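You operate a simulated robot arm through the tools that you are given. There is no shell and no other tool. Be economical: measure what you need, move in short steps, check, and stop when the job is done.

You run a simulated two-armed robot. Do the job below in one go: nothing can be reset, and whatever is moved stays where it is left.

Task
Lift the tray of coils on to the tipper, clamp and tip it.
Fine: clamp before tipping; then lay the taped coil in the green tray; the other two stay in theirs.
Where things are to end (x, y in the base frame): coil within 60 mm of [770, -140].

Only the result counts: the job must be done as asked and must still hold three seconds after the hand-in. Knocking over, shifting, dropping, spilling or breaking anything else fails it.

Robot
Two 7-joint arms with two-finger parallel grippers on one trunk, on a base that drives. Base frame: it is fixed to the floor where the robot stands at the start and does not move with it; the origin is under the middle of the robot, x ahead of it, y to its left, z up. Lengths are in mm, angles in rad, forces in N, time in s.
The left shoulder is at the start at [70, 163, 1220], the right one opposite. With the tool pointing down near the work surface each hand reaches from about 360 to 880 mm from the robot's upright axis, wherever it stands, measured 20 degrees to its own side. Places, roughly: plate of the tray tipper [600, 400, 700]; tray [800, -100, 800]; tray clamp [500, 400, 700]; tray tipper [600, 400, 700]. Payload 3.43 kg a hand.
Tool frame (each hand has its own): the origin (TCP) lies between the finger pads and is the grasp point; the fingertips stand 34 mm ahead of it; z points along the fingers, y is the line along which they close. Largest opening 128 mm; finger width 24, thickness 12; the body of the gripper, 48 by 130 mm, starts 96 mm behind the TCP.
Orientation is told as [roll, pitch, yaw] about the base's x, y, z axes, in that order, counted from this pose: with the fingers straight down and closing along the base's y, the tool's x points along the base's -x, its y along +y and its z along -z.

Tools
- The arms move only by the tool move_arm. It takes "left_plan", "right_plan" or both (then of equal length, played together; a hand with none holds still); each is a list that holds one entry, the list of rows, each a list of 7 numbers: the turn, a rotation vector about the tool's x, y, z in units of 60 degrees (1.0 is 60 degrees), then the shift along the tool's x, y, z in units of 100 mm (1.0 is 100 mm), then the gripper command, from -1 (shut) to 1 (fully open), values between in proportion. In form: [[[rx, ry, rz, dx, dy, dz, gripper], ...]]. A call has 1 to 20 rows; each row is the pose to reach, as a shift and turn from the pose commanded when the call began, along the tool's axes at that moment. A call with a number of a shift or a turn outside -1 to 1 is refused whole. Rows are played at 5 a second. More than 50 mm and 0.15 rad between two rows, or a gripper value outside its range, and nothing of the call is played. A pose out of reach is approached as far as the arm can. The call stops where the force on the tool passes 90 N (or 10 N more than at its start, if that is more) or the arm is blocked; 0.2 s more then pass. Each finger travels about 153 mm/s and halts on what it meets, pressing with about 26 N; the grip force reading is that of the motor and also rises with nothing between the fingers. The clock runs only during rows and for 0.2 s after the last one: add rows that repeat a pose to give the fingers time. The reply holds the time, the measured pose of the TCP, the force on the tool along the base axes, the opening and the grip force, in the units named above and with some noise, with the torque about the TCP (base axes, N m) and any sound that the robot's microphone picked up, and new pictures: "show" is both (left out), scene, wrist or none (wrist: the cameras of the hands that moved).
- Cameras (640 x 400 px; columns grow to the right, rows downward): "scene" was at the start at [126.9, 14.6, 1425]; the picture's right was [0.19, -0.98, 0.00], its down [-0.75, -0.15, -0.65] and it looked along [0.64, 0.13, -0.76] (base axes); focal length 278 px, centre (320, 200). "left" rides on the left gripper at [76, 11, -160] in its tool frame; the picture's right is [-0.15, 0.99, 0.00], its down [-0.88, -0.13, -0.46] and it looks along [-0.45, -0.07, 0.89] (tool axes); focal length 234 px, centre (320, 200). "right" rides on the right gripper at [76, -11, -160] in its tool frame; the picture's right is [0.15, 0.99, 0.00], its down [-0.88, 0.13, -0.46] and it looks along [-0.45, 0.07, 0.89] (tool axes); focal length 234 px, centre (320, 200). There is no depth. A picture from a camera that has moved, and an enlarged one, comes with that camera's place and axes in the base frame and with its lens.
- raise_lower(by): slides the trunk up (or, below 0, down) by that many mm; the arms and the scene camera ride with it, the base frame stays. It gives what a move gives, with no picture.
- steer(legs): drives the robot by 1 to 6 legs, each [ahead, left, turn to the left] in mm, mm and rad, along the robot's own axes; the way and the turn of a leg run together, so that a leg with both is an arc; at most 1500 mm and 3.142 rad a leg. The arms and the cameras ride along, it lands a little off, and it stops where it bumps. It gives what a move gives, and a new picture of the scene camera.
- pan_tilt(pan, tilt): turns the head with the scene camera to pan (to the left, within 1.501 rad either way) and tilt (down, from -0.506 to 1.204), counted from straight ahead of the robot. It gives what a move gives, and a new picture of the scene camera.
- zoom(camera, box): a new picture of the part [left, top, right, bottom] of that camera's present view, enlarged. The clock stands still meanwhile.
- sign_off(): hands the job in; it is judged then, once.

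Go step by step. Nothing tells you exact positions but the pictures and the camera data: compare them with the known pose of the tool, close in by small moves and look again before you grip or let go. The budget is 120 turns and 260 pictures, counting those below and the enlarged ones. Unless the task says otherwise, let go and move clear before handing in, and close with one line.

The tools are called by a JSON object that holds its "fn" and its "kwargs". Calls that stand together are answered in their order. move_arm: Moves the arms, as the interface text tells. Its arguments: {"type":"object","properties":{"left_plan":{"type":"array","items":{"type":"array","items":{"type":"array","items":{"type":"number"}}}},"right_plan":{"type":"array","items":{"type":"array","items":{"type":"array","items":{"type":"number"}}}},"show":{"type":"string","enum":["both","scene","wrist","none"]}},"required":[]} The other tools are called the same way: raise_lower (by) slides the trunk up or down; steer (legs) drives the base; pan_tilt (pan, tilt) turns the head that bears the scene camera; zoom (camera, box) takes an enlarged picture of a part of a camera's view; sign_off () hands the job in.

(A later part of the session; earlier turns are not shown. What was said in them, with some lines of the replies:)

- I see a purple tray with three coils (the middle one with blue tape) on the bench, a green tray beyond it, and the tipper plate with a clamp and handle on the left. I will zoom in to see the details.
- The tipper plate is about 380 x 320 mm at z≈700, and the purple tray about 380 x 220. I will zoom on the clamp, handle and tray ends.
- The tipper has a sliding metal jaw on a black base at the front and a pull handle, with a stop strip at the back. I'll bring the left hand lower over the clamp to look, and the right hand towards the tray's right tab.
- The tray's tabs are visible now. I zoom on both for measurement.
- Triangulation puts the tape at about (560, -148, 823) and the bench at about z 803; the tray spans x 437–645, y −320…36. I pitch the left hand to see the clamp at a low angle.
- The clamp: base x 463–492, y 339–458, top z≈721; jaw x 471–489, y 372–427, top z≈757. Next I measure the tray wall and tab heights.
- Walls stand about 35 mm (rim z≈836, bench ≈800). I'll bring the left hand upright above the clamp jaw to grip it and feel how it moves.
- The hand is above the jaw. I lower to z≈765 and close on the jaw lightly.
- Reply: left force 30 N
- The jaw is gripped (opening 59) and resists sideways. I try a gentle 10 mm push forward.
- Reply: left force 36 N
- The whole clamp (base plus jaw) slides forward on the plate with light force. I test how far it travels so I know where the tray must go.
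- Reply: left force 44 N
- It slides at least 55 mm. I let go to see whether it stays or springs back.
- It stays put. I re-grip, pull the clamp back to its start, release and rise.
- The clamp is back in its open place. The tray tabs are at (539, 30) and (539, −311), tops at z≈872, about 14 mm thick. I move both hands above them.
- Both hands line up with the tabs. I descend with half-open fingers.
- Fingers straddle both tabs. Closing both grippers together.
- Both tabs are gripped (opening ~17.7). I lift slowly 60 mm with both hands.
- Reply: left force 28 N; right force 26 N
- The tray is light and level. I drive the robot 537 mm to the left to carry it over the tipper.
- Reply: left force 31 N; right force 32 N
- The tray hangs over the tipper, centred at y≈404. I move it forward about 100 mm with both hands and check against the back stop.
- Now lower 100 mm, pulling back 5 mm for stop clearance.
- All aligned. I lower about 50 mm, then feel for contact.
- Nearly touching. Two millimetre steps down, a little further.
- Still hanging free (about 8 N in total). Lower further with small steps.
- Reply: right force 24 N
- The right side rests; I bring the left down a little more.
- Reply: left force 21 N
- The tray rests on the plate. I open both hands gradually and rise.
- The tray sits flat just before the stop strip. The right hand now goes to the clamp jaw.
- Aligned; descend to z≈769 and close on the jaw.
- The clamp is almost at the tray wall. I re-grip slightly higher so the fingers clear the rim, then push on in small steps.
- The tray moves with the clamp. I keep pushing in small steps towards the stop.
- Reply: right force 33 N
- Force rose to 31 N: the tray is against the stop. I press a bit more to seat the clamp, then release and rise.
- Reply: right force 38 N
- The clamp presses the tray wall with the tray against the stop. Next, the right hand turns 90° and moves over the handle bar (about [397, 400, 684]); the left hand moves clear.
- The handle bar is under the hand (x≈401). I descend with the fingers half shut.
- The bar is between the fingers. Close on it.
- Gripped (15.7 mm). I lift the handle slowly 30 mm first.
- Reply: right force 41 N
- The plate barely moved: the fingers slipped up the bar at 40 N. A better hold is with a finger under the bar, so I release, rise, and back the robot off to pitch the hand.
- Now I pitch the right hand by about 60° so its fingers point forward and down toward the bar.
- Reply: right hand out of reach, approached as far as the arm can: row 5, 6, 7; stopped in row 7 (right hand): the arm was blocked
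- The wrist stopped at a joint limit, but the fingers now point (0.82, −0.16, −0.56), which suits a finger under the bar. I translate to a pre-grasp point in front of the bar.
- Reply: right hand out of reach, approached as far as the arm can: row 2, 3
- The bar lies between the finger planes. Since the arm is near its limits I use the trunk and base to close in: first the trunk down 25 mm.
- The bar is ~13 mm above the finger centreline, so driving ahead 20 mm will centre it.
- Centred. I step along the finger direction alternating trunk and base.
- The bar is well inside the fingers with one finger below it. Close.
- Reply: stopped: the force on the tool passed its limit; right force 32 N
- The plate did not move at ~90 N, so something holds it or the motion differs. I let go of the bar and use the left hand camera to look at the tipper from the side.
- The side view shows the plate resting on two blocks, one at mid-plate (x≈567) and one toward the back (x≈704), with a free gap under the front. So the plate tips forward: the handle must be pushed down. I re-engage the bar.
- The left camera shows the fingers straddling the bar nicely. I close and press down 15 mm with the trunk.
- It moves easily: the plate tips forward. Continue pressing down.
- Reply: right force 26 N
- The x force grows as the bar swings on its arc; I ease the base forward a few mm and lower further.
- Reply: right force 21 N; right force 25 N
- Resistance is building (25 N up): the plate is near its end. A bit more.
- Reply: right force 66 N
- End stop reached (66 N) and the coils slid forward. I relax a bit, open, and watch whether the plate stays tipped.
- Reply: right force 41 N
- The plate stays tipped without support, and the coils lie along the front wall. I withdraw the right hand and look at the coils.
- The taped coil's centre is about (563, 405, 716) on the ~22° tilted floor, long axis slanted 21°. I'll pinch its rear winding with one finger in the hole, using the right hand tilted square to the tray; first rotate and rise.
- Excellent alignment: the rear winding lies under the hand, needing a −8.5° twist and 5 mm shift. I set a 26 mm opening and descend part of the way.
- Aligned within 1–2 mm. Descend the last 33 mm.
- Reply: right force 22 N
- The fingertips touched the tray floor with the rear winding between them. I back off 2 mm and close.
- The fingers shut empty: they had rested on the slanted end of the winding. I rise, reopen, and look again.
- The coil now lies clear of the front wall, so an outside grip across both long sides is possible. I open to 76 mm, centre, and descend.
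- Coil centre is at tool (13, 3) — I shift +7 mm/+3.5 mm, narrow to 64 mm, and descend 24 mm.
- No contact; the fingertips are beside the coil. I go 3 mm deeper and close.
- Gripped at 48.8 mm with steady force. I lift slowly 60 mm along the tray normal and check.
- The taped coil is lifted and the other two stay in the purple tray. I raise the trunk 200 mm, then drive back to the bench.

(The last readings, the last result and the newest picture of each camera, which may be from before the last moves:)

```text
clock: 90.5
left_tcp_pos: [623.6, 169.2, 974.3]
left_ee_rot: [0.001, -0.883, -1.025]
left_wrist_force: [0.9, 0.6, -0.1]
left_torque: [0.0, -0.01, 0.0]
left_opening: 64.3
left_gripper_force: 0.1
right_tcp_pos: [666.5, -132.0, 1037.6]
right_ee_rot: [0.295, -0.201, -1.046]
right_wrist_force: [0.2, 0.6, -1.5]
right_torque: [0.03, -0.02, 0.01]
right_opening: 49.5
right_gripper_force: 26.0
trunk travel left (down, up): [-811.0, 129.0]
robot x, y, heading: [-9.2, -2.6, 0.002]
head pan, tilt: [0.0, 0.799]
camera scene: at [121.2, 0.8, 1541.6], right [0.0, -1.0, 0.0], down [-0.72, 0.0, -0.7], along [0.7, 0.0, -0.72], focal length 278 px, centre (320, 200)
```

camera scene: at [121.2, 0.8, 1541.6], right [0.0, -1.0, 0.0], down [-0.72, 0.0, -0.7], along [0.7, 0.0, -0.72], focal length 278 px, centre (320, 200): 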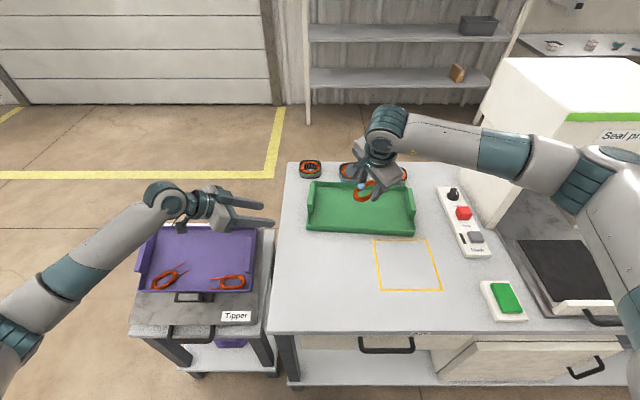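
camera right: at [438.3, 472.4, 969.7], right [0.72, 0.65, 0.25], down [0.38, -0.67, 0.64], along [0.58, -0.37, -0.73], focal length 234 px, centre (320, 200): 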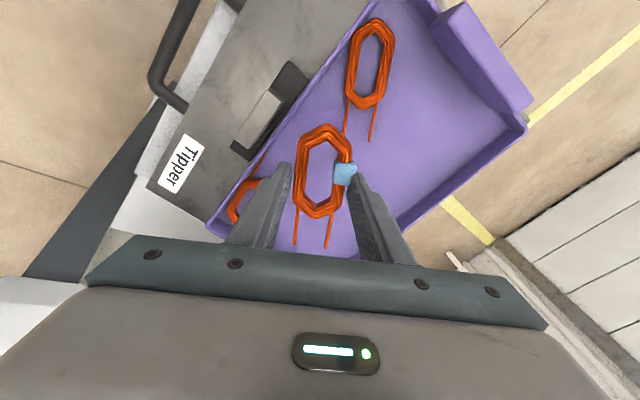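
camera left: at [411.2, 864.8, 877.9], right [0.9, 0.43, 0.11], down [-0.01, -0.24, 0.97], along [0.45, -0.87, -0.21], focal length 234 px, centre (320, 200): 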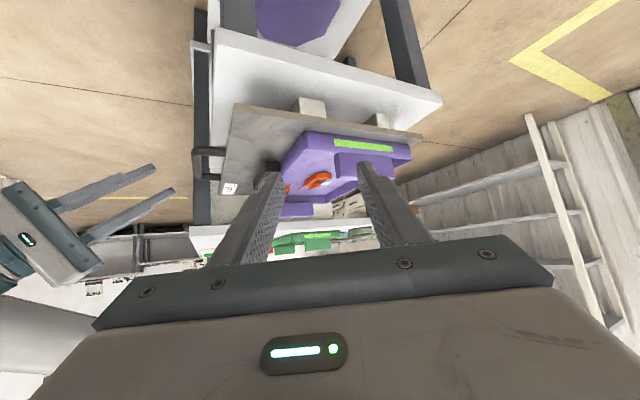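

The green tray spans x 680–893, y −327…35, floor ≈ 804; the target is near its centre. I turn the hand upright first.

{"fn": "move_arm", "kwargs": {"right_plan": [[[0.07, 0.048, 0.007, 0, 0, 0, -1], [0.141, 0.095, 0.014, 0, 0, 0, -1], [0.211, 0.143, 0.021, 0, 0, 0, -1], [0.282, 0.191, 0.028, 0, 0, 0, -1]]], "show": "none"}}

```text
clock: 91.5
left_tcp_pos: [624.7, 169.7, 971.4]
left_ee_rot: [-0.001, -0.883, -1.024]
left_wrist_force: [0.2, -0.5, 0.3]
left_torque: [-0.02, 0.02, 0.02]
left_opening: 64.1
left_gripper_force: 0.0
right_tcp_pos: [668.4, -130.8, 1037.5]
right_ee_rot: [-0.003, 0.002, -1.046]
right_wrist_force: [-0.1, -0.7, -1.3]
right_torque: [-0.01, -0.04, -0.02]
right_opening: 49.0
right_gripper_force: 25.9
trunk travel left (down, up): [-811.0, 129.0]
robot x, y, heading: [-12.4, 3.9, -0.001]
head pan, tilt: [0.0, 0.799]
```

{"fn": "move_arm", "kwargs": {"right_plan": [[[0, 0, 0, -0.2, 0.28, 0.1, -1], [0, 0, 0, -0.4, 0.55, 0.3, -1], [0, 0, 0, -0.6, 0.83, 0.5, -1]]], "show": "both"}}

{"fn": "zoom", "kwargs": {"camera": "scene", "box": [290, 120, 450, 250]}}

```text
clock: 92.3
left_tcp_pos: [625.2, 170.8, 972.7]
left_ee_rot: [-0.003, -0.884, -1.026]
left_wrist_force: [0.1, 0.8, 0.1]
left_torque: [-0.03, 0.0, -0.02]
left_opening: 64.3
left_gripper_force: 0.1
right_tcp_pos: [769.3, -142.1, 986.6]
right_ee_rot: [-0.006, 0.0, -1.045]
right_wrist_force: [-0.3, 0.1, -1.0]
right_torque: [-0.03, 0.02, -0.02]
right_opening: 48.9
right_gripper_force: 26.6
trunk travel left (down, up): [-811.0, 129.0]
robot x, y, heading: [-7.5, 2.3, -0.001]
head pan, tilt: [0.0, 0.799]
camera scene: at [124.0, 2.1, 1541.2], right [0.0, -1.0, 0.0], down [-0.72, 0.0, -0.7], along [0.7, 0.0, -0.72], focal length 278 px, centre (320, 200)
camera right: at [723.3, -81.3, 1147.7], right [0.78, 0.62, 0.0], down [0.56, -0.7, 0.45], along [0.28, -0.36, -0.89], focal length 234 px, centre (320, 200)
```

scene: 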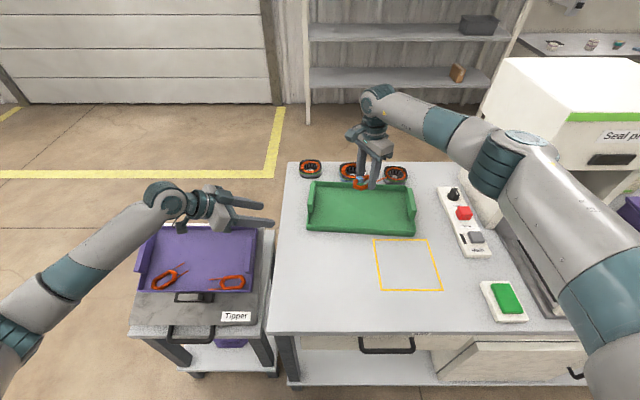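
right: 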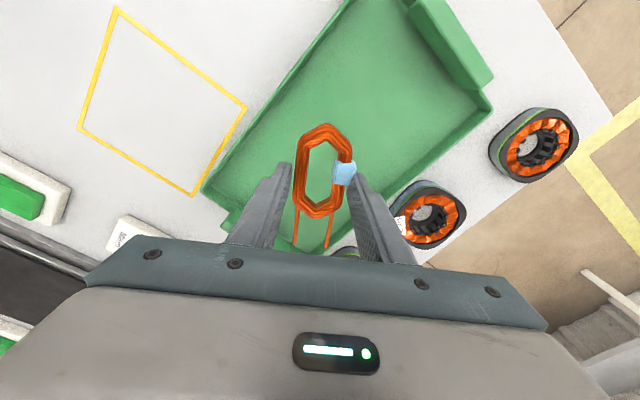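

```text
3.08 times, centred on (370, 185) of scene
camera zoom: at [124.0, 2.1, 1541.2], right [0.0, -1.0, 0.0], down [-0.72, 0.0, -0.7], along [0.7, 0.0, -0.72], focal length 854 px, centre (166, 246)
```

zoom: 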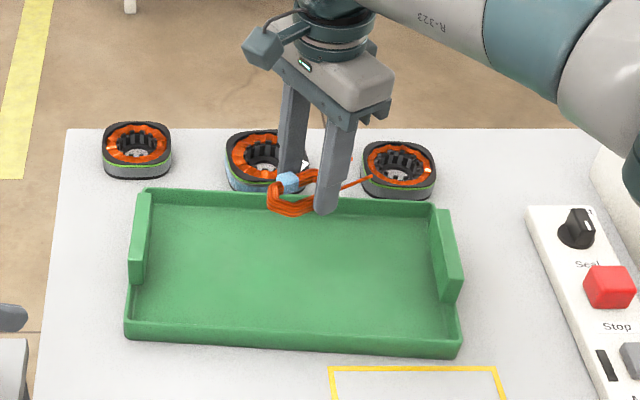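

The hand is over the target at (769, −142). I lower 100 mm, then 38 mm more while watching the force.

{"fn": "move_arm", "kwargs": {"right_plan": [[[0, 0, 0, 0, 0, 0.3, -1], [0, 0, 0, 0, 0, 0.6, -1], [0, 0, 0, 0, 0, 0.85, -1], [0, 0, 0, 0, 0, 1.0, -1]]], "show": "none"}}

{"fn": "move_arm", "kwargs": {"right_plan": [[[0, 0, 0, 0, 0, 0.15, -1], [0, 0, 0, 0, 0, 0.28, -1], [0, 0, 0, 0, 0, 0.35, -1], [0, 0, 0, 0, 0, 0.38, -1]]], "show": "both"}}

{"fn": "zoom", "kwargs": {"camera": "scene", "box": [300, 150, 430, 240]}}

```text
clock: 93.3
left_tcp_pos: [625.2, 170.9, 971.3]
left_ee_rot: [-0.002, -0.88, -1.024]
left_wrist_force: [0.4, 0.0, -0.2]
left_torque: [0.01, 0.0, 0.0]
left_opening: 64.1
left_gripper_force: 0.0
right_tcp_pos: [770.1, -142.4, 885.7]
right_ee_rot: [-0.005, 0.0, -1.046]
right_wrist_force: [0.0, -0.5, -1.4]
right_torque: [0.02, -0.03, -0.01]
right_opening: 49.0
right_gripper_force: 25.8
trunk travel left (down, up): [-811.0, 129.0]
robot x, y, heading: [-7.5, 5.2, -0.0]
head pan, tilt: [0.0, 0.799]
```

```text
clock: 94.3
left_tcp_pos: [625.4, 170.3, 971.6]
left_ee_rot: [-0.001, -0.881, -1.026]
left_wrist_force: [0.1, -0.1, 0.2]
left_torque: [-0.02, -0.02, -0.02]
left_opening: 63.9
left_gripper_force: 0.0
right_tcp_pos: [769.4, -142.2, 847.9]
right_ee_rot: [-0.003, 0.0, -1.046]
right_wrist_force: [-0.4, -0.9, -1.9]
right_torque: [-0.02, 0.01, 0.02]
right_opening: 48.8
right_gripper_force: 26.0
trunk travel left (down, up): [-811.0, 129.0]
robot x, y, heading: [-9.0, 1.2, -0.004]
head pan, tilt: [0.0, 0.799]
camera scene: at [123.1, 0.9, 1541.3], right [0.0, -1.0, 0.0], down [-0.72, 0.0, -0.7], along [0.7, 0.0, -0.72], focal length 278 px, centre (320, 200)
camera right: at [722.7, -81.2, 1009.3], right [0.78, 0.62, 0.0], down [0.56, -0.7, 0.45], along [0.28, -0.36, -0.89], focal length 234 px, centre (320, 200)
```

scene: 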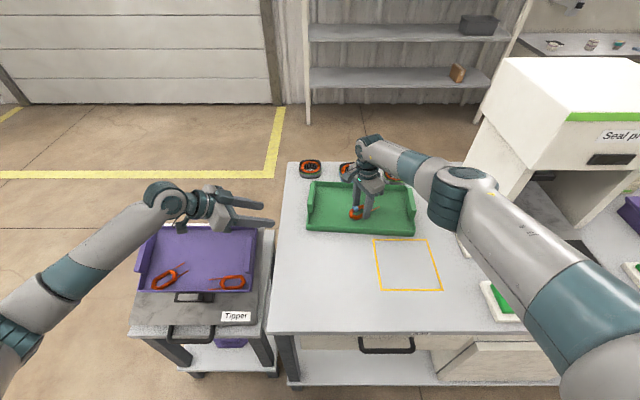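
right: 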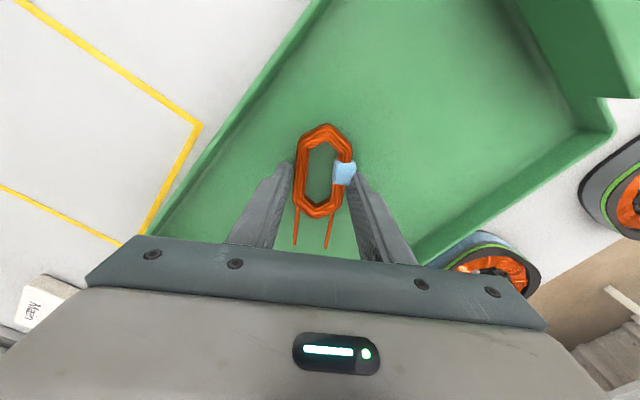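

```text
4.44 times, centred on (365, 195) of scene
camera zoom: at [123.1, 0.9, 1541.3], right [0.0, -1.0, 0.0], down [-0.72, 0.0, -0.7], along [0.7, 0.0, -0.72], focal length 1233 px, centre (120, 222)
```

zoom: 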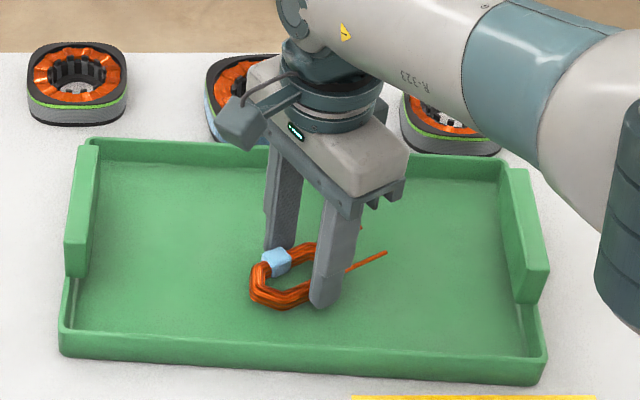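

Close to the floor. I lower in 2 mm steps until contact.

{"fn": "move_arm", "kwargs": {"right_plan": [[[0, 0, 0, 0, 0, 0.02, -1], [0, 0, 0, 0, 0, 0.04, -1], [0, 0, 0, 0, 0, 0.06, -1]]], "show": "none"}}

```text
clock: 95.1
left_tcp_pos: [624.6, 170.2, 972.3]
left_ee_rot: [-0.001, -0.881, -1.026]
left_wrist_force: [-0.8, -0.6, -0.4]
left_torque: [0.0, 0.02, -0.01]
left_opening: 63.8
left_gripper_force: 0.1
right_tcp_pos: [769.7, -142.5, 844.0]
right_ee_rot: [-0.002, 0.0, -1.047]
right_wrist_force: [-0.5, 0.1, -0.4]
right_torque: [-0.1, -0.05, 0.03]
right_opening: 48.9
right_gripper_force: 26.2
trunk travel left (down, up): [-811.0, 129.0]
robot x, y, heading: [-5.5, -3.5, -0.0]
head pan, tilt: [0.0, 0.799]
```

{"fn": "move_arm", "kwargs": {"right_plan": [[[0, 0, 0, 0, 0, 0.01, -1], [0, 0, 0, 0, 0, 0.02, -1], [0, 0, 0, 0, 0, 0.02, -1]]], "show": "none"}}

```text
clock: 95.9
left_tcp_pos: [624.3, 169.5, 973.6]
left_ee_rot: [0.001, -0.883, -1.027]
left_wrist_force: [0.5, -0.7, 0.1]
left_torque: [-0.01, -0.02, 0.01]
left_opening: 63.8
left_gripper_force: 0.0
right_tcp_pos: [770.5, -141.9, 842.3]
right_ee_rot: [-0.001, -0.002, -1.044]
right_wrist_force: [5.4, -0.7, 12.9]
right_torque: [-0.45, -0.48, 0.16]
right_opening: 49.3
right_gripper_force: 25.6
trunk travel left (down, up): [-811.0, 129.0]
robot x, y, heading: [-7.0, 0.1, 0.001]
head pan, tilt: [0.0, 0.799]
```

Contact (13 N): the coil rests on the green tray's floor. I open gently and rise.

{"fn": "move_arm", "kwargs": {"right_plan": [[[0, 0, 0, 0, 0, -0.01, -0.15], [0, 0, 0, 0, 0, -0.01, 0.05], [0, 0, 0, 0, 0, -0.01, 0.05], [0, 0, 0, 0, 0, -0.3, 0.05], [0, 0, 0, 0, 0, -0.7, 0.05], [0, 0, 0, 0, 0, -1.0, 0.05]]], "show": "both"}}

{"fn": "zoom", "kwargs": {"camera": "scene", "box": [300, 150, 430, 240]}}

{"fn": "zoom", "kwargs": {"camera": "scene", "box": [120, 210, 280, 350]}}

```text
clock: 97.3
left_tcp_pos: [623.6, 170.1, 972.9]
left_ee_rot: [0.001, -0.882, -1.026]
left_wrist_force: [-0.7, -0.3, -0.3]
left_torque: [-0.02, -0.04, 0.0]
left_opening: 64.1
left_gripper_force: 0.0
right_tcp_pos: [768.9, -142.2, 941.7]
right_ee_rot: [-0.005, -0.001, -1.046]
right_wrist_force: [0.4, -0.5, -0.2]
right_torque: [0.0, 0.01, -0.02]
right_opening: 67.1
right_gripper_force: 0.0
trunk travel left (down, up): [-811.0, 129.0]
robot x, y, heading: [-11.6, 0.4, -0.006]
head pan, tilt: [0.0, 0.799]
camera scene: at [122.4, 1.1, 1541.3], right [0.0, -1.0, 0.0], down [-0.72, 0.0, -0.7], along [0.7, 0.0, -0.72], focal length 278 px, centre (320, 200)
camera right: at [722.3, -80.9, 1102.1], right [0.78, 0.62, 0.0], down [0.56, -0.7, 0.46], along [0.28, -0.36, -0.89], focal length 234 px, centre (320, 200)
```

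scene: 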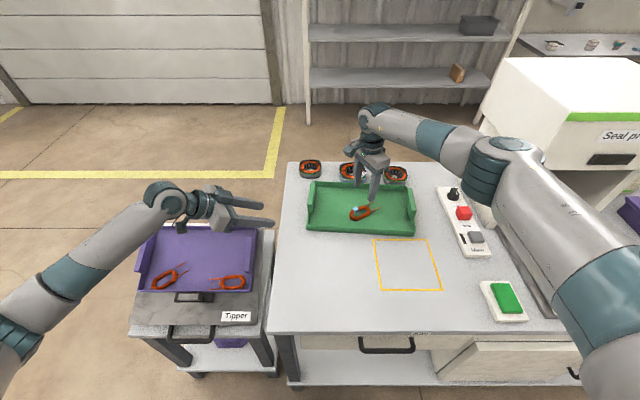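
right: 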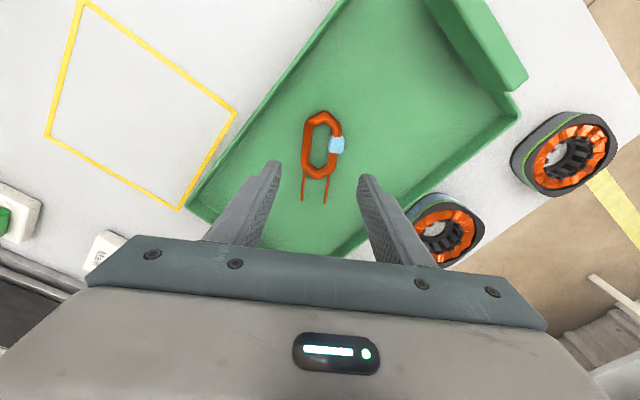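

```text
4.44 times, centred on (365, 195) of scene
camera zoom: at [122.4, 1.1, 1541.3], right [0.0, -1.0, 0.0], down [-0.72, 0.0, -0.7], along [0.7, 0.0, -0.72], focal length 1233 px, centre (120, 222)
```

zoom: 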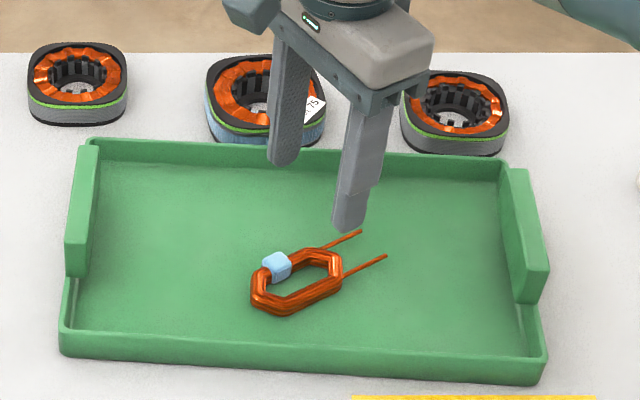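

```text
2.86 times, centred on (200, 280) of scene
camera zoom: at [122.4, 1.1, 1541.3], right [0.0, -1.0, 0.0], down [-0.72, 0.0, -0.7], along [0.7, 0.0, -0.72], focal length 793 px, centre (663, -29)
```

zoom: 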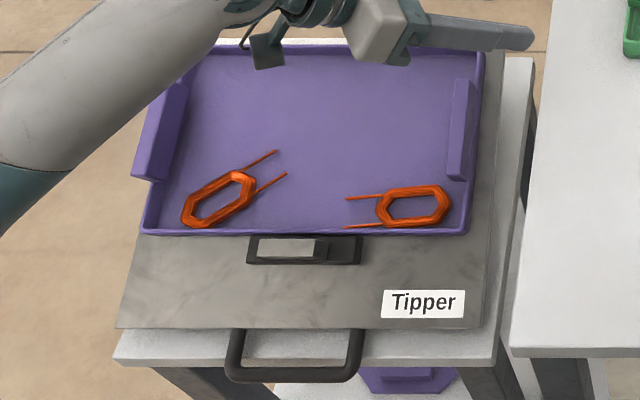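

The taped coil lies at about (766, −138) in the green tray, the other two remain in the clamped, tipped purple tray, and both hands are clear. I hand in.

{"fn": "sign_off", "kwargs": {}}

```text
The job is handed in.
```

The job is handed in: the tray is on the tipper, clamped against the back stop, then tipped forward. The taped coil lies in the green tray at about (766, −138), within the 60 mm limit, and the other two coils are still in the purple tray.
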